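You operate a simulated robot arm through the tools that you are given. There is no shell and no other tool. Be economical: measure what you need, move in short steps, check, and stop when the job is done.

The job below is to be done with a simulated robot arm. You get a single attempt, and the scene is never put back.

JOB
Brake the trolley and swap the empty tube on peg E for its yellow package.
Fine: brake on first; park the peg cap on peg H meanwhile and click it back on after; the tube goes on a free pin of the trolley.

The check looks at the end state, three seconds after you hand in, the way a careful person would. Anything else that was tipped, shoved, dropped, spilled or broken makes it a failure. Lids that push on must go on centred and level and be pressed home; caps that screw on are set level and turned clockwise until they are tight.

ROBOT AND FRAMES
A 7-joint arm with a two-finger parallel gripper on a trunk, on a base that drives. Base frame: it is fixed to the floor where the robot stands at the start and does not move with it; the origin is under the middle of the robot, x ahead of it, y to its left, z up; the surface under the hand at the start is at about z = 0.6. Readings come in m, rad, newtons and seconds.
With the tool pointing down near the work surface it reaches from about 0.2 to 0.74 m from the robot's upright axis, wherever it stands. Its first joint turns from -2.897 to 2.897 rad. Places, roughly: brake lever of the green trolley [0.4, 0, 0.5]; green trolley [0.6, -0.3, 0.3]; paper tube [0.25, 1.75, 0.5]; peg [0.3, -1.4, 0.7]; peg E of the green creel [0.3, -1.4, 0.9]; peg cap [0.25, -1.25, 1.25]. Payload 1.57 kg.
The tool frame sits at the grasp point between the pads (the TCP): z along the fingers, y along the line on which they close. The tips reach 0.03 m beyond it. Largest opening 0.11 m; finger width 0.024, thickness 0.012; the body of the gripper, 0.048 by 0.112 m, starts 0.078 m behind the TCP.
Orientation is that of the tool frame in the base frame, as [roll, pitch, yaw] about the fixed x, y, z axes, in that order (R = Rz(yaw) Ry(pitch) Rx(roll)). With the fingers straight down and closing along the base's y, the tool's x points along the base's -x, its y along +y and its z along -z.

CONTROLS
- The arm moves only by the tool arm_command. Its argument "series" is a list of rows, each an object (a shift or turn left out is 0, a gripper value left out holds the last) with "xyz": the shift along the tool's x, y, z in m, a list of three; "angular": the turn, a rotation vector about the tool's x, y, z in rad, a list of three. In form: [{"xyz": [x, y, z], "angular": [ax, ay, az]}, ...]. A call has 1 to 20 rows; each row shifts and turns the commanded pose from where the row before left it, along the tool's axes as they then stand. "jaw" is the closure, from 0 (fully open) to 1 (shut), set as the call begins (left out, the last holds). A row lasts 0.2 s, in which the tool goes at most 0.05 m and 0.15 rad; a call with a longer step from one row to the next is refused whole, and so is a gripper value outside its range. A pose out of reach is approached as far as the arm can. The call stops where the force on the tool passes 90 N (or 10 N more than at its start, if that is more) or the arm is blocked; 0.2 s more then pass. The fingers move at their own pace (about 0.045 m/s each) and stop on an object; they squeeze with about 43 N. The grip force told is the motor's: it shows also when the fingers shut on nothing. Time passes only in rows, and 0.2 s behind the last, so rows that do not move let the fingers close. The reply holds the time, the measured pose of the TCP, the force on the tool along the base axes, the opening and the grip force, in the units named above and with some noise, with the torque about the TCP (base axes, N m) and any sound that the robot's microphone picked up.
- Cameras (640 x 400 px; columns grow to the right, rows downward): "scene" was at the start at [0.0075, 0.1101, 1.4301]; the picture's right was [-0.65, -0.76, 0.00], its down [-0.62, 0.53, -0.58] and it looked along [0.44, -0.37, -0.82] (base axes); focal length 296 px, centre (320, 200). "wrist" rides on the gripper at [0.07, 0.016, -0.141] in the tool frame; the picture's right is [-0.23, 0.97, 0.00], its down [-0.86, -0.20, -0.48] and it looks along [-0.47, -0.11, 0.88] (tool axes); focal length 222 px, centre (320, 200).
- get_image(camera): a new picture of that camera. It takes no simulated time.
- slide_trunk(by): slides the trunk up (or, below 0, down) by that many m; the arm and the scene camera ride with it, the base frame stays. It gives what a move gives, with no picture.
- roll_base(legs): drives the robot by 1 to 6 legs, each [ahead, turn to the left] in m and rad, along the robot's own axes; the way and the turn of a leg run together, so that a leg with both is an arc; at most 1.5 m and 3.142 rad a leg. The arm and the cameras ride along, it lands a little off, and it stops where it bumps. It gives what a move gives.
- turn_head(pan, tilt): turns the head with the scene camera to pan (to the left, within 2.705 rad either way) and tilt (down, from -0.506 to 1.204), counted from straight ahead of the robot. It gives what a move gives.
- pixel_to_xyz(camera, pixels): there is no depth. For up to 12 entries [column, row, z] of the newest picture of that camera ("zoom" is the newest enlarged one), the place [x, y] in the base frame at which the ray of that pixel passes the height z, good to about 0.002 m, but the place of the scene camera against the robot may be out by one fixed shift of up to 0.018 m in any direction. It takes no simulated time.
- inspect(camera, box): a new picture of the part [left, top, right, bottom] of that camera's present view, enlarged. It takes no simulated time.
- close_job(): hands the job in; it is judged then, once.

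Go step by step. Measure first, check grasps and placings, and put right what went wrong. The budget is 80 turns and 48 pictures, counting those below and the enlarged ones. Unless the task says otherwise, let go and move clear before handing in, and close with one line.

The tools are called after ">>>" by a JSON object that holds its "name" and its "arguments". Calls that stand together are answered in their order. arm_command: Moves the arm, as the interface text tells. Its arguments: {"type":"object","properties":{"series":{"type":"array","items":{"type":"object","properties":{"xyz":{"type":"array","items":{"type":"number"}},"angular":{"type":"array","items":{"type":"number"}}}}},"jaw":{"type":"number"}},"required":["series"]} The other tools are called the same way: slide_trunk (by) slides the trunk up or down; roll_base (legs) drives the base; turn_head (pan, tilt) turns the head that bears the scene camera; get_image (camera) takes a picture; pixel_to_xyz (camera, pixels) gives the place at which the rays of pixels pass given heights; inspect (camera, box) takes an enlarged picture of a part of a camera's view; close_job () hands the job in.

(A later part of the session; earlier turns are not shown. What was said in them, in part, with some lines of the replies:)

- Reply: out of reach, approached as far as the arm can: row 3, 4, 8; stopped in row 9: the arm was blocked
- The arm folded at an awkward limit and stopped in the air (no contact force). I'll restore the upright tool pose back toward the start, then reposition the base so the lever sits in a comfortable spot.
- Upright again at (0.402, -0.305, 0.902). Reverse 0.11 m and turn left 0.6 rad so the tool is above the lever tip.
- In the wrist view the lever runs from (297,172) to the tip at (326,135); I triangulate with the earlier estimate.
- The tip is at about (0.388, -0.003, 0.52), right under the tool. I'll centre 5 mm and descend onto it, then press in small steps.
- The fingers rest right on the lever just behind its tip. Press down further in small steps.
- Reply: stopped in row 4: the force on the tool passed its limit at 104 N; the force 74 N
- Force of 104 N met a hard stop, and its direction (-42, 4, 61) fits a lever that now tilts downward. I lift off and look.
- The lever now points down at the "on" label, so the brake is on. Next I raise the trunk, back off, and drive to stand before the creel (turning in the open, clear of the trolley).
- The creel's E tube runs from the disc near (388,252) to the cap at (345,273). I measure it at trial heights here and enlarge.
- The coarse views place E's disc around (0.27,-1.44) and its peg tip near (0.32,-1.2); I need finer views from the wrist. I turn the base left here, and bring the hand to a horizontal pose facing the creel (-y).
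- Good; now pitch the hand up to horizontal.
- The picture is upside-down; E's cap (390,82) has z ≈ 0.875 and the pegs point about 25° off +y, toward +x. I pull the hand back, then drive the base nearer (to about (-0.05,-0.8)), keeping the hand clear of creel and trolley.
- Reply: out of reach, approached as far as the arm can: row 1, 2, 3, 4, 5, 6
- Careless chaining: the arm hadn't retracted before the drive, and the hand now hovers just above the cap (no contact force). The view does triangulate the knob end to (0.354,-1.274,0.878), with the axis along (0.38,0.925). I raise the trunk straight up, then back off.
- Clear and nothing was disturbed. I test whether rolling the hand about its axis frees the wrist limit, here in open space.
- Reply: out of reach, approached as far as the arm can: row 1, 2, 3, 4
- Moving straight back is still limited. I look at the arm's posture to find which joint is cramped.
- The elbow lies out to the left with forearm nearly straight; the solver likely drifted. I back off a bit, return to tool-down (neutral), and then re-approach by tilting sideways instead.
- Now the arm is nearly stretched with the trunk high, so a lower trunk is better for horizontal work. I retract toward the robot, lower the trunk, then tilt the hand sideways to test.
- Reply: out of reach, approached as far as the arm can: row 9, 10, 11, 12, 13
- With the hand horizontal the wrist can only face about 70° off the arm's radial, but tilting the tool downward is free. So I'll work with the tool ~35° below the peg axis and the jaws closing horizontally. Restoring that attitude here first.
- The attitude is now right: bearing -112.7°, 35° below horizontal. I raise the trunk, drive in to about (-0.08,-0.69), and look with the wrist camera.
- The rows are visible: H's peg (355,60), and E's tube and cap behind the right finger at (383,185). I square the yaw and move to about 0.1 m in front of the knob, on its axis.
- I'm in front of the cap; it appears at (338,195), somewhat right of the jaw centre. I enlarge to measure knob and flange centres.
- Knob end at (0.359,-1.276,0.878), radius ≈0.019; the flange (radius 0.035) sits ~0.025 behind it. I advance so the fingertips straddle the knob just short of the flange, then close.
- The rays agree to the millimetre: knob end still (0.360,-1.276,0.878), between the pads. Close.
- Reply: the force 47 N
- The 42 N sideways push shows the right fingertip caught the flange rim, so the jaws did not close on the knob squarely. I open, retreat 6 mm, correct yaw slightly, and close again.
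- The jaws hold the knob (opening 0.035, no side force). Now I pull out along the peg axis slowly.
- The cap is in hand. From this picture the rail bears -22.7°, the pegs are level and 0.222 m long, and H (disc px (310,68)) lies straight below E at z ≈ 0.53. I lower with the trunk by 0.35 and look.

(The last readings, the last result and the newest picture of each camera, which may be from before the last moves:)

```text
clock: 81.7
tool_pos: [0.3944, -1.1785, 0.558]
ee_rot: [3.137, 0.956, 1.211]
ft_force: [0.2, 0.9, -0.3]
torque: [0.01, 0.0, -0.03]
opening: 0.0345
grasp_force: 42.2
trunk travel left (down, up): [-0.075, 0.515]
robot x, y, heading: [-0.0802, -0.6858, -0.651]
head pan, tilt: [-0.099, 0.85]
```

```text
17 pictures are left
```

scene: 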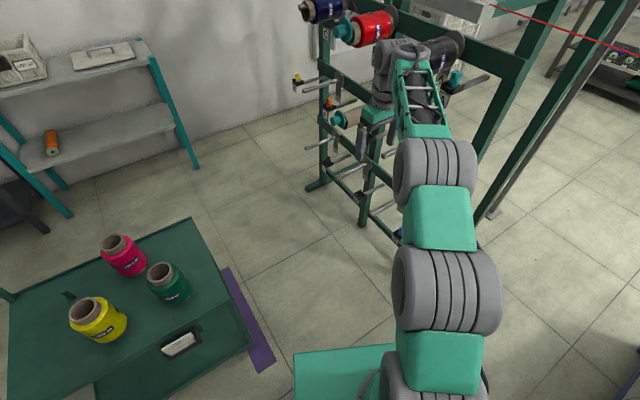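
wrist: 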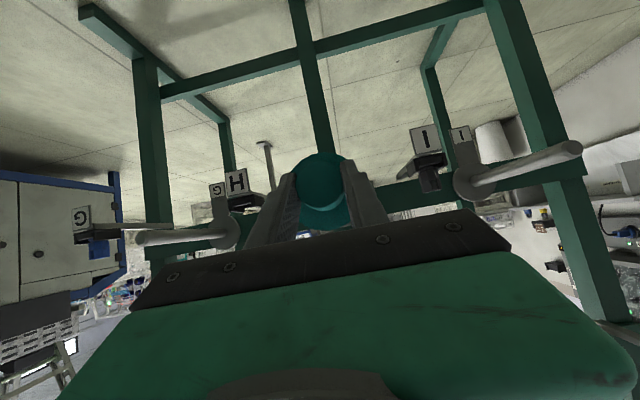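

The view is pixel-identical to the one at E (G tip (140,237), disc (228,233)), so the row spacing is 0.331 m and I'm exactly in front of H. I slide the cap on by reversing the pull.

>>> {"name": "arm_command", "arguments": {"series": [{"xyz": [-0.0055, 0, 0.0083]}, {"xyz": [-0.0055, 0, 0.0083]}, {"xyz": [-0.0055, 0, 0.0083]}, {"xyz": [-0.0055, 0, 0.0083]}, {"xyz": [-0.0055, 0, 0.0083]}, {"xyz": [-0.0055, 0, 0.0083]}, {"xyz": [-0.0055, 0, 0.0083]}, {"xyz": [-0.003, 0, 0.0045]}, {"xyz": [-0.003, 0, 0.0045]}, {"xyz": [-0.003, 0, 0.0045]}, {"xyz": [-0.003, 0, 0.0045]}, {}]}}

>>> {"name": "inspect", "arguments": {"camera": "wrist", "box": [200, 60, 480, 235]}}

```text
clock: 84.3
tool_pos: [0.3648, -1.2633, 0.5558]
ee_rot: [3.134, 0.959, 1.213]
ft_force: [9.0, 30.1, 6.4]
torque: [-0.02, 0.05, -0.05]
opening: 0.0348
grasp_force: 42.5
trunk travel left (down, up): [-0.075, 0.515]
robot x, y, heading: [-0.0811, -0.6889, -0.65]
head pan, tilt: [-0.099, 0.85]
```

```text
2.29 times, centred on (340, 148) of wrist
```

zoom: 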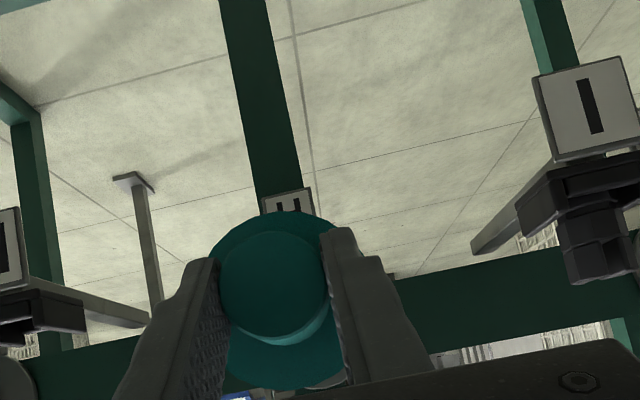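

The cap has reached the same seat position as on E (y = -1.263) with 30 N straight along the axis. I press a little harder to make sure, then release and pull back.

>>> {"name": "arm_command", "arguments": {"series": [{"xyz": [-0.0016, 0, 0.0025]}, {"xyz": [-0.0016, 0, 0.0025]}, {}]}}

>>> {"name": "arm_command", "arguments": {"jaw": 0, "series": [{}, {}, {}, {}, {}, {"xyz": [0.0055, 0, -0.0083]}, {"xyz": [0.011, 0, -0.0166]}, {"xyz": [0.011, 0, -0.0166]}, {"xyz": [0.011, 0, -0.0166]}, {"xyz": [0.011, 0, -0.0166]}, {}]}}

>>> {"name": "inspect", "arguments": {"camera": "wrist", "box": [120, 60, 600, 360]}}

```text
clock: 85.1
tool_pos: [0.3621, -1.2659, 0.5542]
ee_rot: [3.138, 0.957, 1.218]
ft_force: [12.2, 46.5, 2.6]
torque: [0.14, -0.06, -0.1]
opening: 0.0347
grasp_force: 41.8
trunk travel left (down, up): [-0.075, 0.515]
robot x, y, heading: [-0.0787, -0.6849, -0.644]
head pan, tilt: [-0.099, 0.85]
```

```text
clock: 87.5
tool_pos: [0.3923, -1.1849, 0.5579]
ee_rot: [3.135, 0.958, 1.212]
ft_force: [0.2, 0.2, -0.1]
torque: [0.03, -0.02, -0.05]
opening: 0.11
grasp_force: 0.0
trunk travel left (down, up): [-0.075, 0.515]
robot x, y, heading: [-0.0817, -0.6888, -0.652]
head pan, tilt: [-0.099, 0.85]
```

```text
1.33 times, centred on (360, 210) of wrist
```

zoom: 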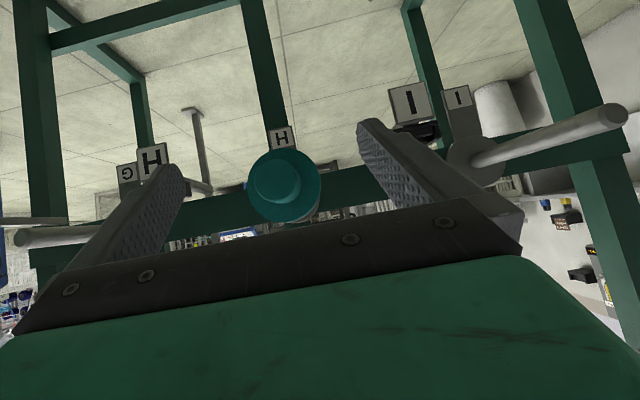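

The cap sits level on H. Back up to E with the trunk and look at the bare tube end.

>>> {"name": "slide_trunk", "arguments": {"by": 0.331}}

>>> {"name": "inspect", "arguments": {"camera": "wrist", "box": [200, 100, 480, 275]}}

```text
clock: 90.8
tool_pos: [0.3924, -1.1859, 0.8894]
ee_rot: [3.136, 0.957, 1.212]
ft_force: [-0.5, 0.9, -0.3]
torque: [-0.01, 0.04, 0.03]
opening: 0.1096
grasp_force: 0.0
trunk travel left (down, up): [-0.406, 0.184]
robot x, y, heading: [-0.084, -0.686, -0.65]
head pan, tilt: [-0.099, 0.85]
```

```text
2.29 times, centred on (340, 188) of wrist
```

zoom: 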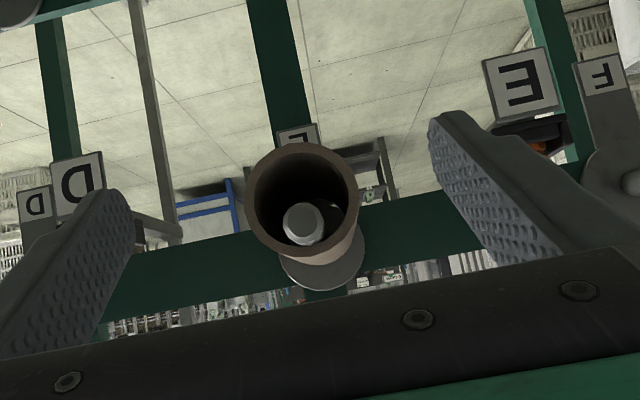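

The tube hangs on the peg: end centre at about (0.352,-1.303,0.866), radius 0.030, peg tip (0.347,-1.309,0.879). I advance to straddle the tube 45 mm inside its end and close.

>>> {"name": "arm_command", "arguments": {"series": [{"xyz": [-0.0196, 0.0006, 0.0379]}, {"xyz": [-0.0196, 0.0006, 0.0379]}, {"xyz": [-0.0196, 0.0006, 0.0379]}, {"xyz": [-0.0196, 0.0006, 0.0379]}, {}]}}

>>> {"name": "arm_command", "arguments": {"jaw": 1, "series": [{}, {}, {}, {}, {}]}}

>>> {"name": "get_image", "arguments": {"camera": "wrist"}}

```text
clock: 92.0
tool_pos: [0.3338, -1.3457, 0.8631]
ee_rot: [3.138, 0.954, 1.215]
ft_force: [1.0, -0.4, 0.3]
torque: [0.0, -0.01, 0.0]
opening: 0.11
grasp_force: 0.2
trunk travel left (down, up): [-0.406, 0.184]
robot x, y, heading: [-0.085, -0.6853, -0.648]
head pan, tilt: [-0.099, 0.85]
```

```text
clock: 93.2
tool_pos: [0.3344, -1.3436, 0.8648]
ee_rot: [3.136, 0.956, 1.212]
ft_force: [-0.1, -0.1, -0.1]
torque: [0.01, 0.0, -0.08]
opening: 0.0673
grasp_force: 36.8
trunk travel left (down, up): [-0.406, 0.184]
robot x, y, heading: [-0.0833, -0.6849, -0.652]
head pan, tilt: [-0.099, 0.85]
```

```text
13 pictures are left
```

wrist: 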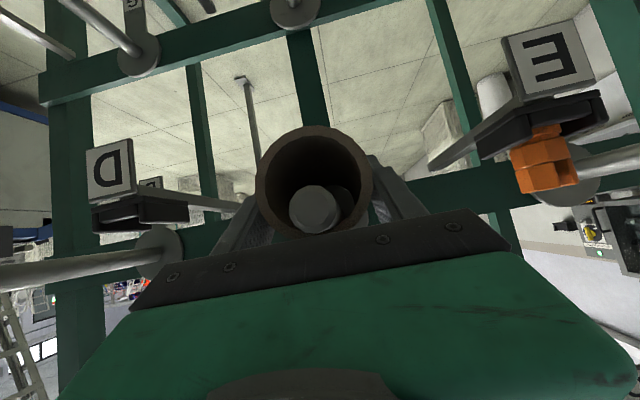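

The tube is held (opening 0.067 m, no side load). I lift 12 mm to centre it around the peg and draw it off along the axis.

>>> {"name": "arm_command", "arguments": {"series": [{"xyz": [-0.0049, 0, -0.0035]}, {"xyz": [-0.0049, 0, -0.0035]}, {"xyz": [0.0058, 0.0002, -0.0082]}, {"xyz": [0.0115, 0.0004, -0.0163]}, {"xyz": [0.0115, 0.0004, -0.0163]}, {"xyz": [0.0115, 0.0004, -0.0163]}, {"xyz": [0.0115, 0.0004, -0.0163]}, {"xyz": [0.0115, 0.0004, -0.0163]}, {"xyz": [0.0115, 0.0004, -0.0163]}, {"xyz": [0.0115, 0.0004, -0.0163]}, {"xyz": [0.0115, 0.0004, -0.0163]}, {"xyz": [0.0115, 0.0004, -0.0163]}, {"xyz": [0.0115, 0.0004, -0.0163]}, {"xyz": [0.0115, 0.0004, -0.0163]}, {}]}}

>>> {"name": "turn_head", "arguments": {"pan": 0.05, "tilt": 0.7}}

>>> {"name": "get_image", "arguments": {"camera": "scene"}}

```text
clock: 96.3
tool_pos: [0.4195, -1.1293, 0.877]
ee_rot: [3.137, 0.956, 1.212]
ft_force: [-0.1, 0.1, -0.5]
torque: [0.03, -0.01, -0.02]
opening: 0.0673
grasp_force: 43.1
trunk travel left (down, up): [-0.406, 0.184]
robot x, y, heading: [-0.0811, -0.6866, -0.653]
head pan, tilt: [-0.099, 0.85]
```

```text
clock: 97.0
tool_pos: [0.4194, -1.13, 0.8785]
ee_rot: [3.136, 0.957, 1.213]
ft_force: [0.1, 0.8, -1.1]
torque: [0.05, 0.0, -0.02]
opening: 0.0671
grasp_force: 43.4
trunk travel left (down, up): [-0.406, 0.184]
robot x, y, heading: [-0.0805, -0.6887, -0.65]
head pan, tilt: [0.051, 0.7]
```

```text
12 pictures are left
```

scene: 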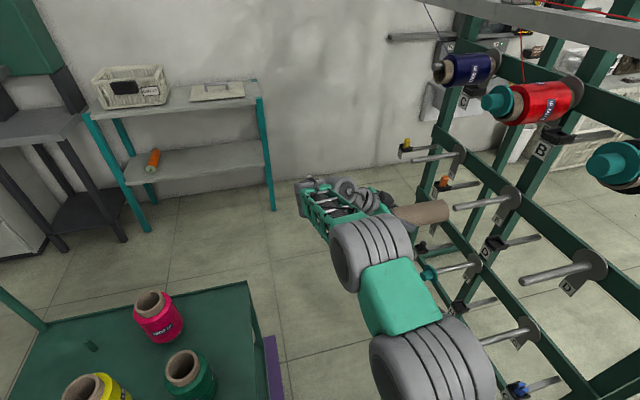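

The tube is just clear of peg E's tip. I draw it 4 cm further, raise, and take the long way round (back, then reverse north, then face the trolley) so nothing is brushed.

>>> {"name": "arm_command", "arguments": {"series": [{"xyz": [0.0115, 0.0004, -0.0163]}, {"xyz": [0.0115, 0.0004, -0.0163]}, {}]}}

>>> {"name": "roll_base", "arguments": {"legs": [[-0.4, 0]]}}

```text
clock: 97.8
tool_pos: [0.4342, -1.0935, 0.8772]
ee_rot: [3.135, 0.956, 1.21]
ft_force: [1.2, -0.5, -1.6]
torque: [0.05, 0.0, -0.01]
opening: 0.0669
grasp_force: 43.2
trunk travel left (down, up): [-0.406, 0.184]
robot x, y, heading: [-0.0815, -0.6896, -0.655]
head pan, tilt: [0.051, 0.7]
```

```text
clock: 100.4
tool_pos: [0.1158, -0.8491, 0.8761]
ee_rot: [3.134, 0.956, 1.217]
ft_force: [-0.4, 0.6, -0.8]
torque: [0.01, 0.0, -0.01]
opening: 0.0672
grasp_force: 42.7
trunk travel left (down, up): [-0.406, 0.184]
robot x, y, heading: [-0.4005, -0.4444, -0.646]
head pan, tilt: [0.051, 0.7]
```

Now the turn, reverse, and turn to face the trolley squarely (heading -0.39), then raise.

>>> {"name": "roll_base", "arguments": {"legs": [[0, -0.924], [-0.5, 0], [0, 1.18]]}}

>>> {"name": "slide_trunk", "arguments": {"by": 0.18}}

>>> {"name": "arm_command", "arguments": {"series": [{"angular": [0, 0.15, 0]}, {"angular": [0, 0.15, 0]}, {"angular": [0, 0.15, 0]}, {"angular": [0, 0.15, 0]}, {"angular": [0, 0.15, 0]}, {"angular": [0, 0.15, 0]}, {"angular": [0, 0.15, 0]}, {"angular": [0, 0.15, 0]}, {"angular": [0, 0.15, 0]}, {"angular": [0, 0.15, 0]}, {"angular": [0, 0.071, 0]}, {}]}}

```text
clock: 108.5
tool_pos: [0.1935, -0.2047, 0.8769]
ee_rot: [3.136, 0.957, 1.474]
ft_force: [0.1, 0.3, -0.3]
torque: [0.04, 0.0, 0.0]
opening: 0.0671
grasp_force: 43.3
trunk travel left (down, up): [-0.406, 0.184]
robot x, y, heading: [-0.4146, 0.053, -0.387]
head pan, tilt: [0.051, 0.7]
```

```text
clock: 110.5
tool_pos: [0.1919, -0.2057, 1.0574]
ee_rot: [3.135, 0.957, 1.476]
ft_force: [0.5, 0.2, -0.5]
torque: [0.08, 0.02, -0.04]
opening: 0.0672
grasp_force: 42.4
trunk travel left (down, up): [-0.586, 0.004]
robot x, y, heading: [-0.4128, 0.0532, -0.389]
head pan, tilt: [0.051, 0.7]
```

```text
clock: 113.2
tool_pos: [0.1262, -0.1957, 1.0125]
ee_rot: [3.137, -0.529, 1.482]
ft_force: [-0.7, -0.2, -1.3]
torque: [0.0, 0.01, 0.0]
opening: 0.0671
grasp_force: 42.8
out of reach, approached as far as the arm can: row 8, 9, 10, 11
trunk travel left (down, up): [-0.586, 0.004]
robot x, y, heading: [-0.4126, 0.0554, -0.391]
head pan, tilt: [0.051, 0.7]
```

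Nearly vertical (6° short) but cramped. I swing the lean toward the front (about the vertical) and finish the pitch.

>>> {"name": "arm_command", "arguments": {"series": [{"angular": [-0.0755, 0, 0.129]}, {"angular": [-0.0755, 0, 0.129]}, {"angular": [-0.0755, 0, 0.129]}, {"angular": [-0.0755, 0, 0.129]}, {"angular": [0, 0.085, 0]}, {}]}}

```text
clock: 114.5
tool_pos: [0.1259, -0.1951, 1.0143]
ee_rot: [-3.123, -0.647, 0.868]
ft_force: [-1.1, 0.0, -0.8]
torque: [0.02, 0.02, 0.0]
opening: 0.0672
grasp_force: 43.5
trunk travel left (down, up): [-0.586, 0.004]
robot x, y, heading: [-0.4146, 0.0535, -0.386]
head pan, tilt: [0.051, 0.7]
```

That freed it. I level the tube, drive forward over the trolley edge (tube bottom at ~0.84, above the packages) and look down.

>>> {"name": "arm_command", "arguments": {"series": [{"angular": [-0.018, -0.033, 0]}, {}]}}

>>> {"name": "roll_base", "arguments": {"legs": [[0.4, 0]]}}

>>> {"name": "get_image", "arguments": {"camera": "wrist"}}

```text
clock: 115.2
tool_pos: [0.1267, -0.195, 1.0132]
ee_rot: [-3.139, -0.613, 0.868]
ft_force: [-0.5, 0.5, -0.4]
torque: [-0.04, 0.02, 0.06]
opening: 0.067
grasp_force: 43.0
trunk travel left (down, up): [-0.586, 0.004]
robot x, y, heading: [-0.4094, 0.0517, -0.389]
head pan, tilt: [0.051, 0.7]
```

```text
clock: 117.7
tool_pos: [0.4991, -0.3497, 1.0128]
ee_rot: [-3.139, -0.613, 0.866]
ft_force: [-0.2, -0.6, -1.3]
torque: [-0.01, -0.06, 0.0]
opening: 0.0671
grasp_force: 42.5
trunk travel left (down, up): [-0.586, 0.004]
robot x, y, heading: [-0.0402, -0.099, -0.39]
head pan, tilt: [0.051, 0.7]
```

```text
11 pictures are left
```

wrist: 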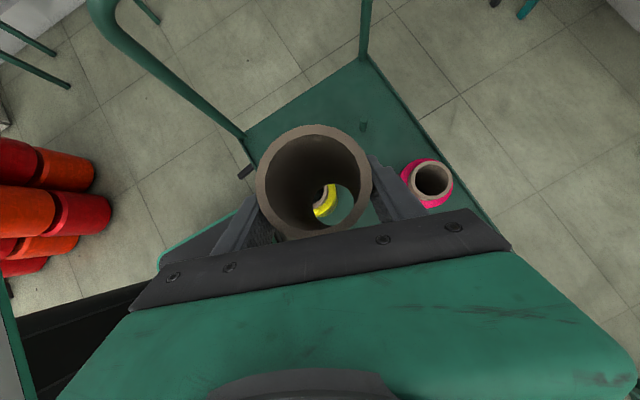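

Through the downward view: free pin at (364,126), red package's tube at (433,180), and yellow seen through the tube at (322,200). I convert these.

>>> {"name": "pixel_to_xyz", "arguments": {"camera": "wrist", "pixels": [[363, 123, 0.62], [363, 123, 0.6], [365, 131, 0.55], [365, 131, 0.58], [433, 180, 0.77], [433, 180, 0.74], [247, 137, 0.57], [368, 58, 0.57], [320, 200, 0.75], [322, 205, 0.55]]}}

>>> {"name": "inspect", "arguments": {"camera": "wrist", "box": [230, 90, 470, 240]}}

```text
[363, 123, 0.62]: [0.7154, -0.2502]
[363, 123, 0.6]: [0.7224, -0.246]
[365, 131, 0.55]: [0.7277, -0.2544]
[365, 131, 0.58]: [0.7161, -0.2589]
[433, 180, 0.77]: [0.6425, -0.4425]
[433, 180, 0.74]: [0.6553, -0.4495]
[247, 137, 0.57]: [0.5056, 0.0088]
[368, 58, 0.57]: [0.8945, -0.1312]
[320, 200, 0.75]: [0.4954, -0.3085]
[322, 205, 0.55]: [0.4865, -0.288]
```

```text
2.67 times, centred on (350, 165) of wrist
```

zoom: 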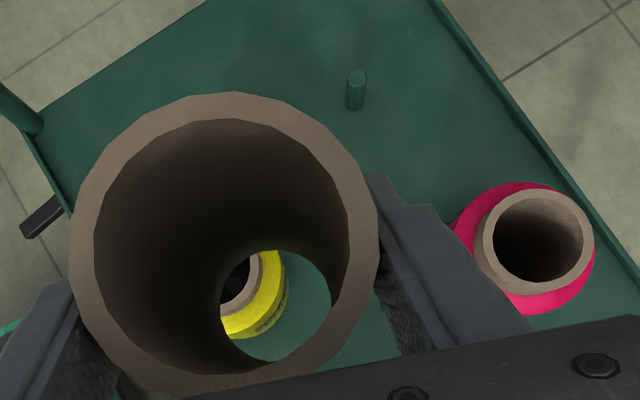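

The tube hangs truly vertical (length 0.165, bottom at z 0.877), and the pin is at about (0.704,-0.258). I drive 0.12 m closer and shift over the pin, then check it through the tube.

>>> {"name": "roll_base", "arguments": {"legs": [[0.12, 0]]}}

>>> {"name": "arm_command", "arguments": {"series": [{"xyz": [0.033, -0.0042, 0.0233]}, {"xyz": [0.033, -0.0042, 0.0233]}, {"xyz": [0.033, -0.0042, 0.0233]}, {"xyz": [0.033, -0.0042, 0.0233]}, {}]}}

>>> {"name": "inspect", "arguments": {"camera": "wrist", "box": [230, 110, 470, 260]}}

```text
clock: 118.9
tool_pos: [0.6099, -0.3985, 1.0122]
ee_rot: [-3.137, -0.613, 0.861]
ft_force: [-1.3, 0.7, -1.1]
torque: [-0.01, 0.0, 0.01]
opening: 0.0672
grasp_force: 43.1
trunk travel left (down, up): [-0.586, 0.004]
robot x, y, heading: [0.0688, -0.149, -0.397]
head pan, tilt: [0.051, 0.7]
```

```text
clock: 120.1
tool_pos: [0.7025, -0.2655, 1.0119]
ee_rot: [-3.138, -0.612, 0.861]
ft_force: [-0.5, -0.2, -0.4]
torque: [-0.01, -0.02, -0.02]
opening: 0.0674
grasp_force: 43.3
trunk travel left (down, up): [-0.586, 0.004]
robot x, y, heading: [0.0746, -0.146, -0.395]
head pan, tilt: [0.051, 0.7]
```

```text
2.67 times, centred on (350, 185) of wrist
```

zoom: 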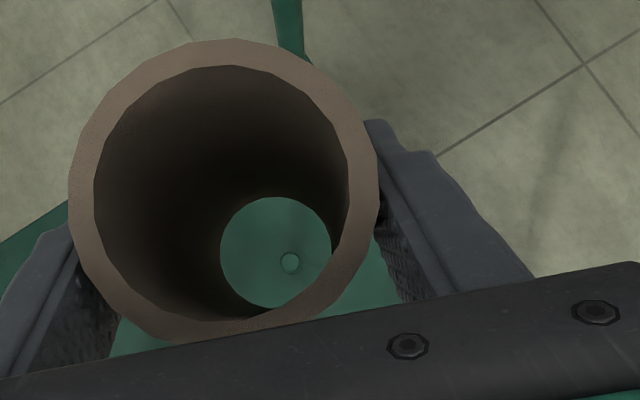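

The pin shows inside the tube bore at zoom (290,262), about 8 mm from the axis. I correct that and lower with the arm to just above the deck.

>>> {"name": "arm_command", "arguments": {"series": [{"xyz": [0.0065, -0.0015, 0.0046]}, {"xyz": [-0.01725, 0, 0.0245]}, {"xyz": [-0.01725, 0, 0.0245]}, {"xyz": [-0.01725, 0, 0.0245]}, {"xyz": [-0.01725, 0, 0.0245]}, {"xyz": [-0.01725, 0, 0.0245]}, {"xyz": [-0.01725, 0, 0.0245]}, {"xyz": [-0.0115, 0, 0.0164]}, {}]}}

>>> {"name": "get_image", "arguments": {"camera": "wrist"}}

```text
clock: 122.1
tool_pos: [0.7047, -0.2576, 0.8133]
ee_rot: [-3.14, -0.612, 0.863]
ft_force: [-0.1, 0.0, 0.8]
torque: [0.02, 0.01, 0.01]
opening: 0.0673
grasp_force: 43.0
trunk travel left (down, up): [-0.586, 0.004]
robot x, y, heading: [0.0698, -0.1456, -0.395]
head pan, tilt: [0.051, 0.7]
```

```text
8 pictures are left
```

wrist: 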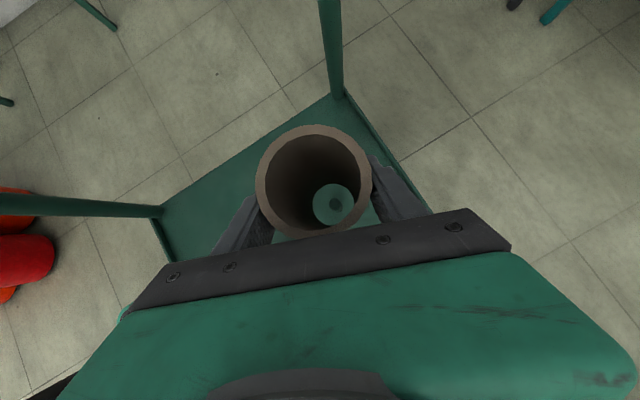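

The pin is centred in the bore. I lower in small steps until it stands on the deck.

>>> {"name": "arm_command", "arguments": {"series": [{"xyz": [-0.0115, 0, 0.0164]}, {"xyz": [-0.0115, 0, 0.0164]}, {"xyz": [-0.0115, 0, 0.0164]}, {"xyz": [-0.0029, 0, 0.0041]}, {"xyz": [-0.0029, 0, 0.0041]}, {"xyz": [-0.0029, 0, 0.0041]}, {"xyz": [-0.0029, 0, 0.0041]}]}}

```text
clock: 123.7
tool_pos: [0.7053, -0.2575, 0.7375]
ee_rot: [3.138, -0.616, 0.864]
ft_force: [-7.9, 1.6, 28.7]
torque: [0.47, 1.63, 0.04]
opening: 0.0675
grasp_force: 43.0
trunk travel left (down, up): [-0.586, 0.004]
robot x, y, heading: [0.0727, -0.1462, -0.398]
head pan, tilt: [0.051, 0.7]
```

It stands on the deck (29 N at bottom z ≈ 0.60). I relieve the pressure, open, and lift straight up.

>>> {"name": "arm_command", "arguments": {"series": [{"xyz": [0.0023, 0, -0.0033]}, {}]}}

>>> {"name": "arm_command", "arguments": {"jaw": 0, "series": [{}, {}, {}, {"xyz": [0.0058, 0, -0.0082]}, {"xyz": [0.01725, 0, -0.0245]}, {"xyz": [0.01725, 0, -0.0245]}, {"xyz": [0.01725, 0, -0.0245]}, {"xyz": [0.01725, 0, -0.0245]}, {"xyz": [0.01725, 0, -0.0245]}, {"xyz": [0.01725, 0, -0.0245]}, {"xyz": [0.01725, 0, -0.0245]}, {}]}}

>>> {"name": "roll_base", "arguments": {"legs": [[-0.12, 0]]}}

```text
clock: 124.3
tool_pos: [0.7033, -0.2582, 0.7367]
ee_rot: [3.14, -0.613, 0.861]
ft_force: [3.7, 1.6, 8.6]
torque: [0.41, -0.67, -0.07]
opening: 0.0671
grasp_force: 42.9
trunk travel left (down, up): [-0.586, 0.004]
robot x, y, heading: [0.0716, -0.1463, -0.39]
head pan, tilt: [0.051, 0.7]
```

```text
clock: 126.9
tool_pos: [0.7044, -0.2575, 0.9587]
ee_rot: [-3.14, -0.612, 0.859]
ft_force: [-0.7, -0.4, 0.2]
torque: [0.01, 0.03, -0.01]
opening: 0.11
grasp_force: 0.2
trunk travel left (down, up): [-0.586, 0.004]
robot x, y, heading: [0.0677, -0.1462, -0.398]
head pan, tilt: [0.051, 0.7]
```

```text
clock: 128.1
tool_pos: [0.5912, -0.2121, 0.9573]
ee_rot: [-3.14, -0.613, 0.859]
ft_force: [-0.5, -0.1, 0.0]
torque: [0.02, -0.04, -0.02]
opening: 0.1101
grasp_force: 0.0
trunk travel left (down, up): [-0.586, 0.004]
robot x, y, heading: [-0.0388, -0.1023, -0.402]
head pan, tilt: [0.051, 0.7]
```

Tube released. I move above the yellow package and look down at it.

>>> {"name": "arm_command", "arguments": {"series": [{"xyz": [-0.0324, -0.0107, -0.0228]}, {"xyz": [-0.0324, -0.0107, -0.0228]}, {"xyz": [-0.0324, -0.0107, -0.0228]}, {}]}}

>>> {"name": "get_image", "arguments": {"camera": "wrist"}}

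```text
clock: 129.1
tool_pos: [0.4901, -0.2823, 0.9589]
ee_rot: [-3.139, -0.613, 0.862]
ft_force: [-0.5, -0.2, 0.3]
torque: [-0.01, 0.03, 0.01]
opening: 0.1103
grasp_force: 0.0
trunk travel left (down, up): [-0.586, 0.004]
robot x, y, heading: [-0.0402, -0.0966, -0.4]
head pan, tilt: [0.051, 0.7]
```

```text
7 pictures are left
```

wrist: 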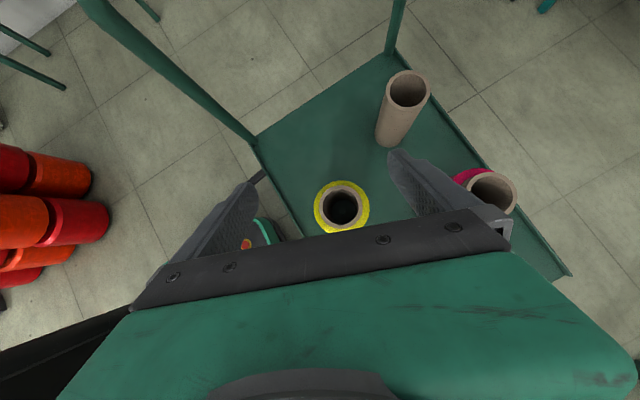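

The tube stands on its pin; yellow's tube top is at (342,208), its yarn ring about 28 px in radius (≈0.046 m). I get its place.

>>> {"name": "pixel_to_xyz", "arguments": {"camera": "wrist", "pixels": [[342, 208, 0.765], [313, 208, 0.735], [370, 208, 0.735], [341.5, 207, 0.735], [341, 181, 0.735], [341, 236, 0.735], [492, 193, 0.765], [407, 89, 0.765]]}}

```text
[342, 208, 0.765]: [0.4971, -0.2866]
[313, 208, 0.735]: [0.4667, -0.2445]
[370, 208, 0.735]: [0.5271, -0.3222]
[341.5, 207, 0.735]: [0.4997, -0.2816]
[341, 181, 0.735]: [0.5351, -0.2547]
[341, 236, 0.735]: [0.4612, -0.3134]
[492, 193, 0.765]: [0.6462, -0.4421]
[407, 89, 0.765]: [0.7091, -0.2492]
```

Yellow is about 8 mm off along the closing axis. I correct, descend to just above it and check centring between the pads.

>>> {"name": "arm_command", "arguments": {"series": [{"xyz": [-0.001, 0.008, -0.001]}, {"xyz": [-0.01725, 0, 0.0245]}, {"xyz": [-0.01725, 0, 0.0245]}, {"xyz": [-0.01725, 0, 0.0245]}, {"xyz": [-0.01725, 0, 0.0245]}, {"xyz": [-0.01725, 0, 0.0245]}, {}]}}

>>> {"name": "inspect", "arguments": {"camera": "wrist", "box": [160, 60, 520, 285]}}

```text
clock: 130.7
tool_pos: [0.4954, -0.2878, 0.8087]
ee_rot: [-3.141, -0.611, 0.859]
ft_force: [0.1, -0.1, -0.2]
torque: [-0.02, -0.05, -0.02]
opening: 0.1099
grasp_force: 0.0
trunk travel left (down, up): [-0.586, 0.004]
robot x, y, heading: [-0.0401, -0.0992, -0.401]
head pan, tilt: [0.051, 0.7]
```

```text
1.78 times, centred on (340, 172) of wrist
```

zoom: 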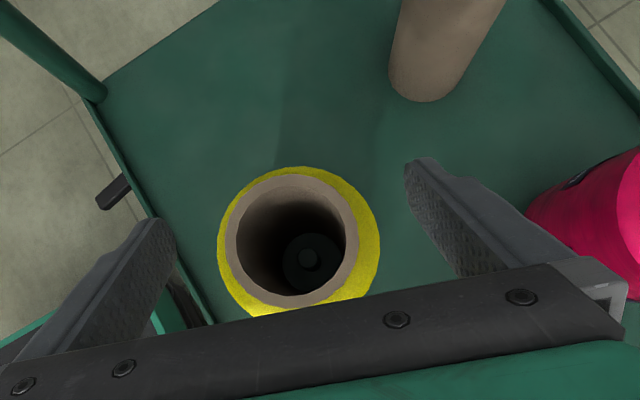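

The package is centred between the pads (tool-y error < 1 mm). I descend the remaining 9 cm gently and close.

>>> {"name": "arm_command", "arguments": {"series": [{"xyz": [-0.0099, 0.0, 0.0175]}, {"xyz": [-0.0115, 0, 0.0164]}, {"xyz": [-0.0115, 0, 0.0164]}, {"xyz": [-0.0115, 0, 0.0164]}, {"xyz": [-0.0057, 0, 0.0082]}, {}]}}

>>> {"name": "arm_command", "arguments": {"jaw": 1, "series": [{}, {}, {}, {}, {}]}}

```text
clock: 132.1
tool_pos: [0.4975, -0.2865, 0.718]
ee_rot: [-3.139, -0.613, 0.858]
ft_force: [-0.6, 0.8, -0.2]
torque: [0.03, -0.02, 0.01]
opening: 0.1099
grasp_force: 0.0
trunk travel left (down, up): [-0.586, 0.004]
robot x, y, heading: [-0.0426, -0.0979, -0.399]
head pan, tilt: [0.051, 0.7]
```

```text
clock: 133.3
tool_pos: [0.4978, -0.2866, 0.7179]
ee_rot: [-3.14, -0.614, 0.858]
ft_force: [0.3, 2.0, 0.9]
torque: [0.05, 0.01, -0.02]
opening: 0.0933
grasp_force: 43.2
trunk travel left (down, up): [-0.586, 0.004]
robot x, y, heading: [-0.0398, -0.0994, -0.399]
head pan, tilt: [0.051, 0.7]
```

Held at 0.093 m. I lift it straight off its pin, checking the load.

>>> {"name": "arm_command", "arguments": {"series": [{"xyz": [0.0058, 0, -0.0082]}, {"xyz": [0.0115, 0, -0.0164]}, {"xyz": [0.01725, 0, -0.0245]}, {"xyz": [0.01725, 0, -0.0245]}, {"xyz": [0.01725, 0, -0.0245]}, {"xyz": [0.01725, 0, -0.0245]}, {"xyz": [0.01725, 0, -0.0245]}, {"xyz": [0.01725, 0, -0.0245]}, {"xyz": [0.01725, 0, -0.0245]}, {}]}}

>>> {"name": "inspect", "arguments": {"camera": "wrist", "box": [160, 60, 520, 285]}}

```text
clock: 135.5
tool_pos: [0.4952, -0.2884, 0.957]
ee_rot: [3.14, -0.614, 0.857]
ft_force: [-0.7, -0.3, -3.2]
torque: [-0.02, 0.02, -0.02]
opening: 0.0935
grasp_force: 42.9
trunk travel left (down, up): [-0.586, 0.004]
robot x, y, heading: [-0.0398, -0.0961, -0.398]
head pan, tilt: [0.051, 0.7]
```

```text
1.78 times, centred on (340, 172) of wrist
```

zoom: 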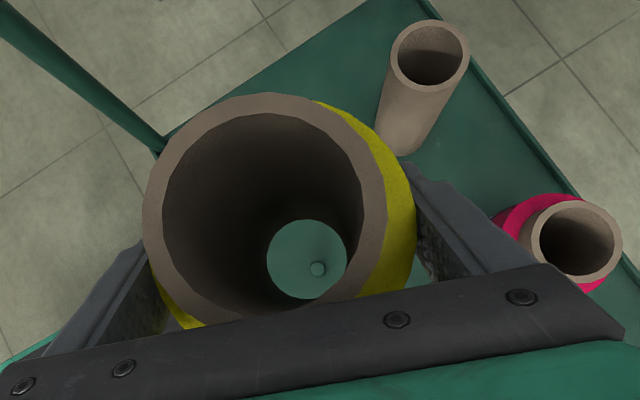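

Off the pin cleanly, ~3 N load, with the bore bottom 0.114 beyond the TCP and its top 0.05 behind. I reverse away from the trolley, then tilt the package horizontal.

>>> {"name": "roll_base", "arguments": {"legs": [[-0.38, 0]]}}

>>> {"name": "arm_command", "arguments": {"series": [{"angular": [0, -0.15, 0]}, {"angular": [0, -0.15, 0]}, {"angular": [0, -0.15, 0]}, {"angular": [0, -0.15, 0]}, {"angular": [0, -0.15, 0]}, {"angular": [0, -0.15, 0]}, {"angular": [0, -0.15, 0]}, {"angular": [0, -0.15, 0]}, {"angular": [0, -0.15, 0]}, {"angular": [0, -0.15, 0]}, {"angular": [0, -0.071, 0]}, {"angular": [-0.1226, 0, -0.0866]}, {"angular": [-0.1226, 0, -0.0866]}, {"angular": [-0.1226, 0, -0.0866]}, {"angular": [-0.1226, 0, -0.0866]}, {}]}}

```text
clock: 137.9
tool_pos: [0.1457, -0.1417, 0.9568]
ee_rot: [-3.139, -0.612, 0.857]
ft_force: [0.2, 0.3, -2.0]
torque: [0.0, -0.02, -0.01]
opening: 0.0932
grasp_force: 42.5
trunk travel left (down, up): [-0.586, 0.004]
robot x, y, heading: [-0.3904, 0.0481, -0.401]
head pan, tilt: [0.051, 0.7]
```

```text
clock: 141.3
tool_pos: [0.1207, -0.1435, 0.9485]
ee_rot: [3.02, 0.828, 1.364]
ft_force: [0.4, 0.1, -2.6]
torque: [0.1, -0.03, 0.01]
opening: 0.0935
grasp_force: 43.3
out of reach, approached as far as the arm can: row 9, 10, 11
trunk travel left (down, up): [-0.586, 0.004]
robot x, y, heading: [-0.3873, 0.0443, -0.398]
head pan, tilt: [0.051, 0.7]
```

Slightly short on the tilt. I extend outward and up to the roomier pose used before and finish the orientation.

>>> {"name": "arm_command", "arguments": {"series": [{"xyz": [-0.026, 0.032, -0.016]}, {"xyz": [-0.026, 0.032, -0.016]}, {"xyz": [-0.026, 0.032, -0.016]}, {"angular": [0.12, 0, 0]}, {"angular": [0, -0.129, 0]}, {"angular": [-0.082, 0, -0.058]}, {}]}}

```text
clock: 142.9
tool_pos: [0.1879, -0.1752, 1.0476]
ee_rot: [3.139, 0.957, 1.466]
ft_force: [-0.5, 0.4, -2.2]
torque: [0.11, -0.02, -0.04]
opening: 0.0935
grasp_force: 42.9
out of reach, approached as far as the arm can: row 5
trunk travel left (down, up): [-0.586, 0.004]
robot x, y, heading: [-0.392, 0.048, -0.4]
head pan, tilt: [0.051, 0.7]
```

Right attitude. I drive back the same way to the creel stand-off (heading -0.65), then lower the trunk.

>>> {"name": "roll_base", "arguments": {"legs": [[0, -1.17], [0.5, 0], [0, 0.92]]}}

>>> {"name": "slide_trunk", "arguments": {"by": -0.17}}

```text
clock: 151.2
tool_pos: [0.1077, -0.8045, 1.0471]
ee_rot: [3.138, 0.958, 1.211]
ft_force: [0.1, 0.8, -2.9]
torque: [0.12, -0.03, 0.01]
opening: 0.0936
grasp_force: 42.9
trunk travel left (down, up): [-0.586, 0.004]
robot x, y, heading: [-0.3975, -0.4464, -0.658]
head pan, tilt: [0.051, 0.7]
```

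```text
clock: 153.1
tool_pos: [0.1071, -0.805, 0.8776]
ee_rot: [3.14, 0.959, 1.21]
ft_force: [0.0, 0.0, -2.4]
torque: [0.08, -0.03, 0.01]
opening: 0.0934
grasp_force: 42.9
trunk travel left (down, up): [-0.416, 0.174]
robot x, y, heading: [-0.3957, -0.4458, -0.655]
head pan, tilt: [0.051, 0.7]
```

Now forward into the working position before E.

>>> {"name": "roll_base", "arguments": {"legs": [[0.4, 0]]}}

```text
clock: 155.6
tool_pos: [0.4272, -1.0559, 0.8771]
ee_rot: [3.14, 0.958, 1.205]
ft_force: [0.8, 0.3, -2.7]
torque: [0.1, -0.02, 0.03]
opening: 0.0934
grasp_force: 43.2
trunk travel left (down, up): [-0.416, 0.174]
robot x, y, heading: [-0.0738, -0.6924, -0.661]
head pan, tilt: [0.051, 0.7]
```

I line up on E's axis, with the package nose ~5 cm short of the peg tip, and look through the bore.

>>> {"name": "arm_command", "arguments": {"series": [{"xyz": [-0.0188, 0.0058, 0.0256]}, {"xyz": [-0.0188, 0.0058, 0.0256]}, {"xyz": [-0.0188, 0.0058, 0.0256]}, {}]}}

>>> {"name": "inspect", "arguments": {"camera": "wrist", "box": [200, 85, 440, 235]}}

```text
clock: 156.6
tool_pos: [0.408, -1.1516, 0.8785]
ee_rot: [3.14, 0.958, 1.206]
ft_force: [-0.1, -0.3, -3.3]
torque: [0.11, -0.08, -0.04]
opening: 0.0936
grasp_force: 42.6
trunk travel left (down, up): [-0.416, 0.174]
robot x, y, heading: [-0.0742, -0.6936, -0.657]
head pan, tilt: [0.051, 0.7]
```

```text
2.67 times, centred on (320, 160) of wrist
```

zoom: 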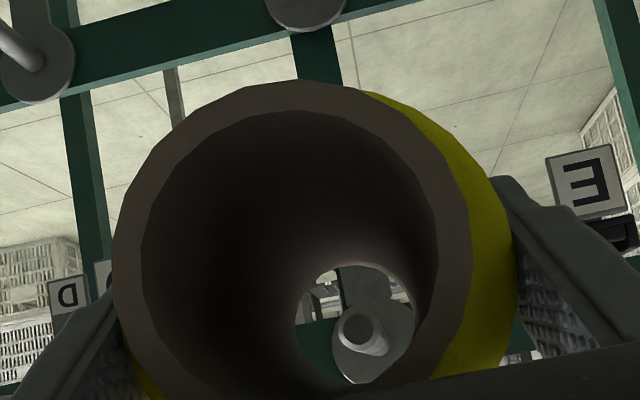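

The peg tip (360,325 in the zoom) sits centrally in the far bore; computed misalignment is 1 mm sideways and 4 mm in height. I slide the package on along the axis.

>>> {"name": "arm_command", "arguments": {"series": [{"xyz": [-0.0115, -0.0002, 0.0164]}, {"xyz": [-0.0115, -0.0002, 0.0164]}, {"xyz": [-0.0115, -0.0002, 0.0164]}, {"xyz": [-0.0115, -0.0002, 0.0164]}, {"xyz": [-0.0115, -0.0002, 0.0164]}, {"xyz": [-0.0115, -0.0002, 0.0164]}, {"xyz": [-0.0115, -0.0002, 0.0164]}, {"xyz": [-0.0115, -0.0002, 0.0164]}, {"xyz": [-0.0115, -0.0002, 0.0164]}, {"xyz": [-0.0115, -0.0002, 0.0164]}, {}]}}

```text
clock: 159.0
tool_pos: [0.3339, -1.3375, 0.8785]
ee_rot: [3.141, 0.958, 1.204]
ft_force: [0.5, 0.4, -3.0]
torque: [0.06, -0.07, 0.0]
opening: 0.0933
grasp_force: 43.1
trunk travel left (down, up): [-0.416, 0.174]
robot x, y, heading: [-0.075, -0.6943, -0.656]
head pan, tilt: [0.051, 0.7]
```

No contact so far. I continue in 5 mm steps toward the stop.

>>> {"name": "arm_command", "arguments": {"series": [{"xyz": [-0.0029, 0, 0.0041]}, {"xyz": [-0.0029, 0, 0.0041]}, {"xyz": [-0.0029, 0, 0.0041]}, {"xyz": [-0.0029, 0, 0.0041]}, {"xyz": [-0.0029, 0, 0.0041]}, {}]}}

```text
clock: 160.4
tool_pos: [0.3263, -1.3603, 0.8793]
ee_rot: [3.139, 0.958, 1.207]
ft_force: [0.4, 0.1, -2.5]
torque: [0.09, -0.04, 0.01]
opening: 0.0934
grasp_force: 42.9
trunk travel left (down, up): [-0.416, 0.174]
robot x, y, heading: [-0.0725, -0.6914, -0.653]
head pan, tilt: [0.051, 0.7]
```

Still free. A few more small steps to find the stop disc.

>>> {"name": "arm_command", "arguments": {"series": [{"xyz": [-0.0017, 0, 0.0025]}, {"xyz": [-0.0017, 0, 0.0025]}, {"xyz": [-0.0017, 0, 0.0025]}, {"xyz": [-0.0017, 0, 0.0025]}, {"xyz": [-0.0017, 0, 0.0025]}, {"xyz": [-0.0017, 0, 0.0025]}, {}]}}

```text
clock: 162.0
tool_pos: [0.3219, -1.3758, 0.8796]
ee_rot: [3.139, 0.961, 1.209]
ft_force: [11.8, 28.9, -2.8]
torque: [0.06, 0.0, 1.07]
opening: 0.0932
grasp_force: 42.7
trunk travel left (down, up): [-0.416, 0.174]
robot x, y, heading: [-0.0791, -0.6908, -0.651]
head pan, tilt: [0.051, 0.7]
```

Seated against the disc (31 N along the axis). I relieve the push, lower the bore onto the peg, and check the load.

>>> {"name": "arm_command", "arguments": {"series": [{"xyz": [0.0014, 0, -0.002]}, {"xyz": [0.0025, 0, 0.0017]}, {"xyz": [0.0025, 0, 0.0017]}, {"xyz": [0.0025, 0, 0.0017]}, {"xyz": [0.0025, 0, 0.0017]}, {}]}}

```text
clock: 163.4
tool_pos: [0.3182, -1.3742, 0.8674]
ee_rot: [3.14, 0.957, 1.201]
ft_force: [1.5, 12.6, 1.4]
torque: [-0.48, 0.03, 0.14]
opening: 0.0933
grasp_force: 42.8
trunk travel left (down, up): [-0.416, 0.174]
robot x, y, heading: [-0.0749, -0.6937, -0.659]
head pan, tilt: [0.051, 0.7]
```

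It rests on the peg (vertical load gone). I open and withdraw along the axis, then look.

>>> {"name": "arm_command", "arguments": {"jaw": 0, "series": [{}, {}, {}, {"xyz": [0.0058, 0.0001, -0.0082]}, {"xyz": [0.0115, 0.0002, -0.0164]}, {"xyz": [0.0115, 0.0002, -0.0164]}, {"xyz": [0.0115, 0.0002, -0.0164]}, {"xyz": [0.0115, 0.0002, -0.0164]}, {"xyz": [0.0115, 0.0002, -0.0164]}, {"xyz": [0.0115, 0.0002, -0.0164]}, {"xyz": [0.0115, 0.0002, -0.0164]}, {"xyz": [0.0115, 0.0002, -0.0164]}, {"xyz": [0.0115, 0.0002, -0.0164]}, {}]}}

>>> {"name": "get_image", "arguments": {"camera": "wrist"}}

```text
clock: 166.4
tool_pos: [0.39, -1.1965, 0.8656]
ee_rot: [3.14, 0.959, 1.204]
ft_force: [-0.2, 0.2, -0.5]
torque: [0.02, -0.01, 0.01]
opening: 0.11
grasp_force: 0.0
trunk travel left (down, up): [-0.416, 0.174]
robot x, y, heading: [-0.0732, -0.6929, -0.657]
head pan, tilt: [0.051, 0.7]
```

```text
3 pictures are left
```

wrist: 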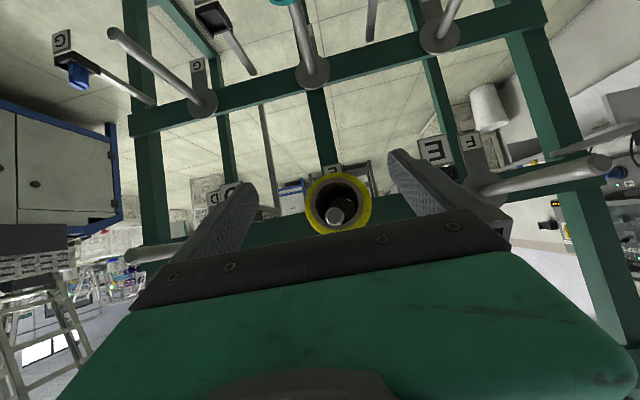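

The yellow package hangs on E with the peg tip visible at (338,214). I back off 2 cm and lower to H for the cap.

>>> {"name": "arm_command", "arguments": {"series": [{"xyz": [0.0115, 0.0002, -0.0164]}, {}]}}

>>> {"name": "slide_trunk", "arguments": {"by": -0.31}}

```text
clock: 167.0
tool_pos: [0.3976, -1.1771, 0.8668]
ee_rot: [3.139, 0.956, 1.204]
ft_force: [0.3, -0.2, 0.1]
torque: [0.04, 0.02, 0.03]
opening: 0.1099
grasp_force: 0.1
trunk travel left (down, up): [-0.416, 0.174]
robot x, y, heading: [-0.0735, -0.6955, -0.658]
head pan, tilt: [0.051, 0.7]
```

```text
clock: 170.1
tool_pos: [0.3971, -1.1781, 0.5574]
ee_rot: [3.14, 0.958, 1.205]
ft_force: [-0.3, 0.8, 0.4]
torque: [-0.01, 0.02, 0.02]
opening: 0.1103
grasp_force: 0.0
trunk travel left (down, up): [-0.106, 0.484]
robot x, y, heading: [-0.0757, -0.6904, -0.656]
head pan, tilt: [0.051, 0.7]
```

I advance to the same grip pose on the knob and close.

>>> {"name": "arm_command", "arguments": {"series": [{"xyz": [-0.0127, -0.0001, 0.0186]}, {"xyz": [-0.0127, -0.0001, 0.0186]}, {"xyz": [-0.0127, -0.0001, 0.0186]}, {"xyz": [-0.0127, -0.0001, 0.0186]}, {}]}}

>>> {"name": "arm_command", "arguments": {"jaw": 1, "series": [{}, {}, {}, {}, {}, {}]}}

```text
clock: 171.3
tool_pos: [0.3661, -1.2626, 0.556]
ee_rot: [3.14, 0.959, 1.207]
ft_force: [-0.2, 0.4, -0.4]
torque: [-0.03, -0.02, -0.02]
opening: 0.1102
grasp_force: 0.0
trunk travel left (down, up): [-0.106, 0.484]
robot x, y, heading: [-0.0719, -0.6935, -0.658]
head pan, tilt: [0.051, 0.7]
```

```text
clock: 172.7
tool_pos: [0.3652, -1.262, 0.5543]
ee_rot: [-3.139, 0.956, 1.207]
ft_force: [14.9, 14.4, 1.9]
torque: [0.15, -0.02, 0.39]
opening: 0.034
grasp_force: 28.3
trunk travel left (down, up): [-0.106, 0.484]
robot x, y, heading: [-0.0773, -0.6918, -0.659]
head pan, tilt: [0.051, 0.7]
```

Gripped (0.034 m). Pull the cap off H along the axis.

>>> {"name": "arm_command", "arguments": {"series": [{}, {"xyz": [0.00575, 0.0001, -0.0082]}, {"xyz": [0.00575, 0.0001, -0.0082]}, {"xyz": [0.00575, 0.0001, -0.0082]}, {"xyz": [0.00575, 0.0001, -0.0082]}, {"xyz": [0.00575, 0.0001, -0.0082]}, {"xyz": [0.00575, 0.0001, -0.0082]}, {"xyz": [0.00575, 0.0001, -0.0082]}, {"xyz": [0.00575, 0.0001, -0.0082]}, {"xyz": [0.00575, 0.0001, -0.0082]}, {}]}}

>>> {"name": "slide_trunk", "arguments": {"by": 0.331}}

>>> {"name": "inspect", "arguments": {"camera": "wrist", "box": [200, 85, 480, 260]}}

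```text
clock: 175.1
tool_pos: [0.3973, -1.1775, 0.5555]
ee_rot: [3.141, 0.959, 1.204]
ft_force: [0.6, -0.7, -0.5]
torque: [0.02, 0.0, 0.03]
opening: 0.0344
grasp_force: 41.8
trunk travel left (down, up): [-0.106, 0.484]
robot x, y, heading: [-0.0744, -0.6927, -0.658]
head pan, tilt: [0.051, 0.7]
```

```text
clock: 178.4
tool_pos: [0.398, -1.1775, 0.8866]
ee_rot: [3.14, 0.959, 1.207]
ft_force: [0.3, -0.1, -0.8]
torque: [0.02, 0.0, -0.03]
opening: 0.0343
grasp_force: 41.7
trunk travel left (down, up): [-0.437, 0.153]
robot x, y, heading: [-0.0755, -0.6913, -0.661]
head pan, tilt: [0.051, 0.7]
```

```text
2.29 times, centred on (340, 172) of wrist
```

zoom: 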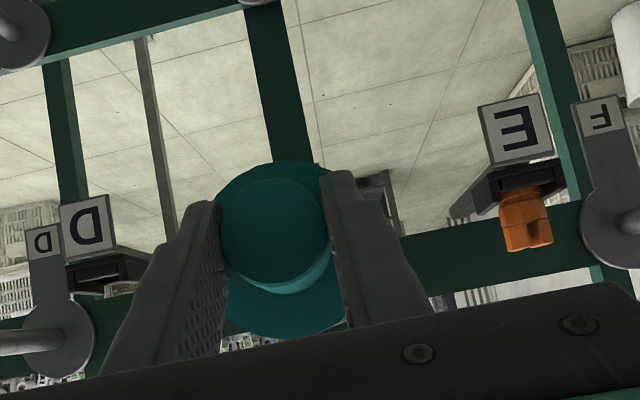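

The cap is off H and held as before. I slide it onto E along the same line, slowing near the seat.

>>> {"name": "arm_command", "arguments": {"series": [{"xyz": [-0.00575, -0.0001, 0.0082]}, {"xyz": [-0.00575, -0.0001, 0.0082]}, {"xyz": [-0.00575, -0.0001, 0.0082]}, {"xyz": [-0.00575, -0.0001, 0.0082]}, {"xyz": [-0.00575, -0.0001, 0.0082]}, {"xyz": [-0.00575, -0.0001, 0.0082]}, {"xyz": [-0.00575, -0.0001, 0.0082]}, {"xyz": [-0.0029, 0, 0.0041]}, {"xyz": [-0.0029, 0, 0.0041]}, {"xyz": [-0.0029, 0, 0.0041]}, {"xyz": [-0.0017, 0, 0.0025]}, {}]}}

```text
clock: 181.0
tool_pos: [0.3667, -1.2601, 0.8863]
ee_rot: [3.14, 0.959, 1.208]
ft_force: [4.5, 3.2, -2.6]
torque: [0.09, -0.05, 0.14]
opening: 0.0345
grasp_force: 41.8
trunk travel left (down, up): [-0.437, 0.153]
robot x, y, heading: [-0.0761, -0.6956, -0.66]
head pan, tilt: [0.051, 0.7]
```

Nearly home with light sliding force. Press on in 3 mm steps.

>>> {"name": "arm_command", "arguments": {"series": [{"xyz": [-0.0017, 0, 0.0025]}, {"xyz": [-0.0017, 0, 0.0025]}, {"xyz": [-0.0017, 0, 0.0025]}, {}]}}

```text
clock: 182.0
tool_pos: [0.3654, -1.264, 0.8853]
ee_rot: [-3.138, 0.956, 1.215]
ft_force: [14.8, 50.9, -5.6]
torque: [0.59, -0.07, -0.03]
opening: 0.0347
grasp_force: 41.9
trunk travel left (down, up): [-0.437, 0.153]
robot x, y, heading: [-0.0739, -0.6903, -0.653]
head pan, tilt: [0.051, 0.7]
```

It meets the same stop as before (y = -1.264 at 51 N). One more firm push, then release and withdraw.

>>> {"name": "arm_command", "arguments": {"series": [{"xyz": [-0.0014, 0, 0.002]}, {"xyz": [-0.0008, 0, 0.0012]}, {}]}}

>>> {"name": "arm_command", "arguments": {"jaw": 0, "series": [{}, {}, {}, {}, {}, {"xyz": [0.00575, 0.0001, -0.0082]}, {"xyz": [0.0115, 0.0002, -0.0164]}, {"xyz": [0.0115, 0.0002, -0.0164]}, {"xyz": [0.0115, 0.0002, -0.0164]}, {"xyz": [0.0115, 0.0002, -0.0164]}, {}]}}

>>> {"name": "inspect", "arguments": {"camera": "wrist", "box": [200, 85, 480, 260]}}

```text
clock: 182.8
tool_pos: [0.3655, -1.266, 0.8863]
ee_rot: [-3.139, 0.958, 1.211]
ft_force: [15.2, 52.8, -4.5]
torque: [0.49, -0.15, -0.01]
opening: 0.035
grasp_force: 42.2
trunk travel left (down, up): [-0.437, 0.153]
robot x, y, heading: [-0.0741, -0.6902, -0.65]
head pan, tilt: [0.051, 0.7]
```

```text
clock: 185.2
tool_pos: [0.3916, -1.1895, 0.8861]
ee_rot: [3.14, 0.958, 1.205]
ft_force: [-0.2, 0.3, 0.3]
torque: [0.0, -0.04, -0.01]
opening: 0.11
grasp_force: 0.0
trunk travel left (down, up): [-0.437, 0.153]
robot x, y, heading: [-0.0778, -0.689, -0.658]
head pan, tilt: [0.051, 0.7]
```

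```text
2.29 times, centred on (340, 172) of wrist
```

zoom: 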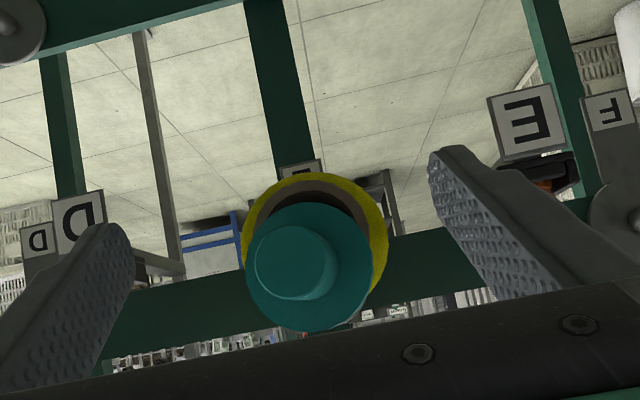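

The cap sits on E over the package, centred at the original place. To be sure it is pressed home, I close the jaws and push on the middle of its knob.

>>> {"name": "arm_command", "arguments": {"jaw": 1, "series": [{}, {}, {}, {}, {}, {}, {"xyz": [-0.00575, -0.0001, 0.0082]}, {"xyz": [-0.00575, -0.0001, 0.0082]}, {"xyz": [-0.00575, -0.0001, 0.0082]}, {"xyz": [-0.00575, -0.0001, 0.0082]}, {"xyz": [-0.00575, -0.0001, 0.0082]}, {"xyz": [-0.0017, 0, 0.0025]}, {"xyz": [-0.0017, 0, 0.0025]}, {"xyz": [-0.0017, 0, 0.0025]}, {"xyz": [-0.0017, 0, 0.0025]}, {}]}}

```text
clock: 188.6
tool_pos: [0.3788, -1.2382, 0.8841]
ee_rot: [-3.139, 0.956, 1.221]
ft_force: [29.2, 60.6, -6.0]
torque: [0.65, -0.24, 0.21]
opening: 0.0001
grasp_force: 21.4
trunk travel left (down, up): [-0.437, 0.153]
robot x, y, heading: [-0.0725, -0.6918, -0.646]
head pan, tilt: [0.051, 0.7]
```

The knob takes 67 N firmly. One slightly harder push to see whether it still travels.

>>> {"name": "arm_command", "arguments": {"series": [{"xyz": [-0.0009, 0, 0.0012]}, {"xyz": [-0.0009, 0, 0.0012]}, {}]}}

```text
clock: 189.4
tool_pos: [0.379, -1.2386, 0.8852]
ee_rot: [-3.134, 0.954, 1.225]
ft_force: [27.4, 68.6, -10.9]
torque: [0.84, -0.35, 0.03]
opening: 0.0
grasp_force: 21.4
trunk travel left (down, up): [-0.437, 0.153]
robot x, y, heading: [-0.0753, -0.6957, -0.641]
head pan, tilt: [0.051, 0.7]
```

No further travel at 75 N: it is home. I withdraw well clear and take the last picture.

>>> {"name": "arm_command", "arguments": {"series": [{"xyz": [0.00575, 0.0001, -0.0082]}, {"xyz": [0.0115, 0.0002, -0.0164]}, {"xyz": [0.0115, 0.0002, -0.0164]}, {"xyz": [0.0115, 0.0002, -0.0164]}, {"xyz": [0.0115, 0.0002, -0.0164]}, {"xyz": [0.0115, 0.0002, -0.0164]}, {"xyz": [0.0115, 0.0002, -0.0164]}, {}]}}

>>> {"name": "roll_base", "arguments": {"legs": [[-0.3, 0]]}}

>>> {"name": "turn_head", "arguments": {"pan": -0.2, "tilt": 0.45}}

>>> {"name": "inspect", "arguments": {"camera": "scene", "box": [220, 100, 540, 300]}}

```text
clock: 191.2
tool_pos: [0.417, -1.1288, 0.8864]
ee_rot: [3.14, 0.959, 1.206]
ft_force: [0.2, 0.0, 0.1]
torque: [-0.02, 0.0, 0.01]
opening: 0.0
grasp_force: 21.5
trunk travel left (down, up): [-0.437, 0.153]
robot x, y, heading: [-0.0719, -0.6952, -0.66]
head pan, tilt: [0.051, 0.7]
```

```text
clock: 193.2
tool_pos: [0.1838, -0.9453, 0.8876]
ee_rot: [3.14, 0.958, 1.206]
ft_force: [0.7, 0.3, -0.4]
torque: [-0.02, -0.01, 0.0]
opening: 0.0
grasp_force: 21.6
trunk travel left (down, up): [-0.437, 0.153]
robot x, y, heading: [-0.314, -0.5143, -0.658]
head pan, tilt: [0.051, 0.7]
```

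```text
clock: 194.0
tool_pos: [0.1819, -0.9457, 0.8882]
ee_rot: [3.139, 0.958, 1.209]
ft_force: [-0.4, 1.0, -1.1]
torque: [-0.02, -0.02, -0.01]
opening: 0.0
grasp_force: 22.0
trunk travel left (down, up): [-0.437, 0.153]
robot x, y, heading: [-0.3139, -0.5142, -0.653]
head pan, tilt: [-0.201, 0.45]
```

```text
2.00 times, centred on (380, 200) of scene
```

zoom: 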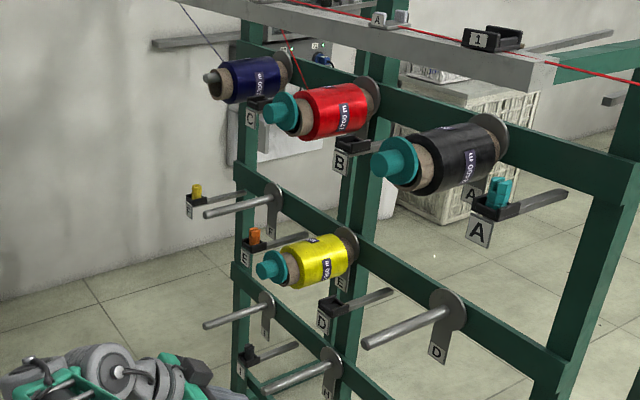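

The last picture shows the yellow package on E with its cap seated like those on A and B, peg H bare again and the hand clear; I hand in.

>>> {"name": "close_job", "arguments": {}}

```text
The job is handed in.
```

The trolley brake is on, the empty tube stands on the trolley's free pin, and the yellow package is on peg E with its cap pressed home after waiting on H. I heard no click from the cap, but it didn't move any further under a push of about 75 N.
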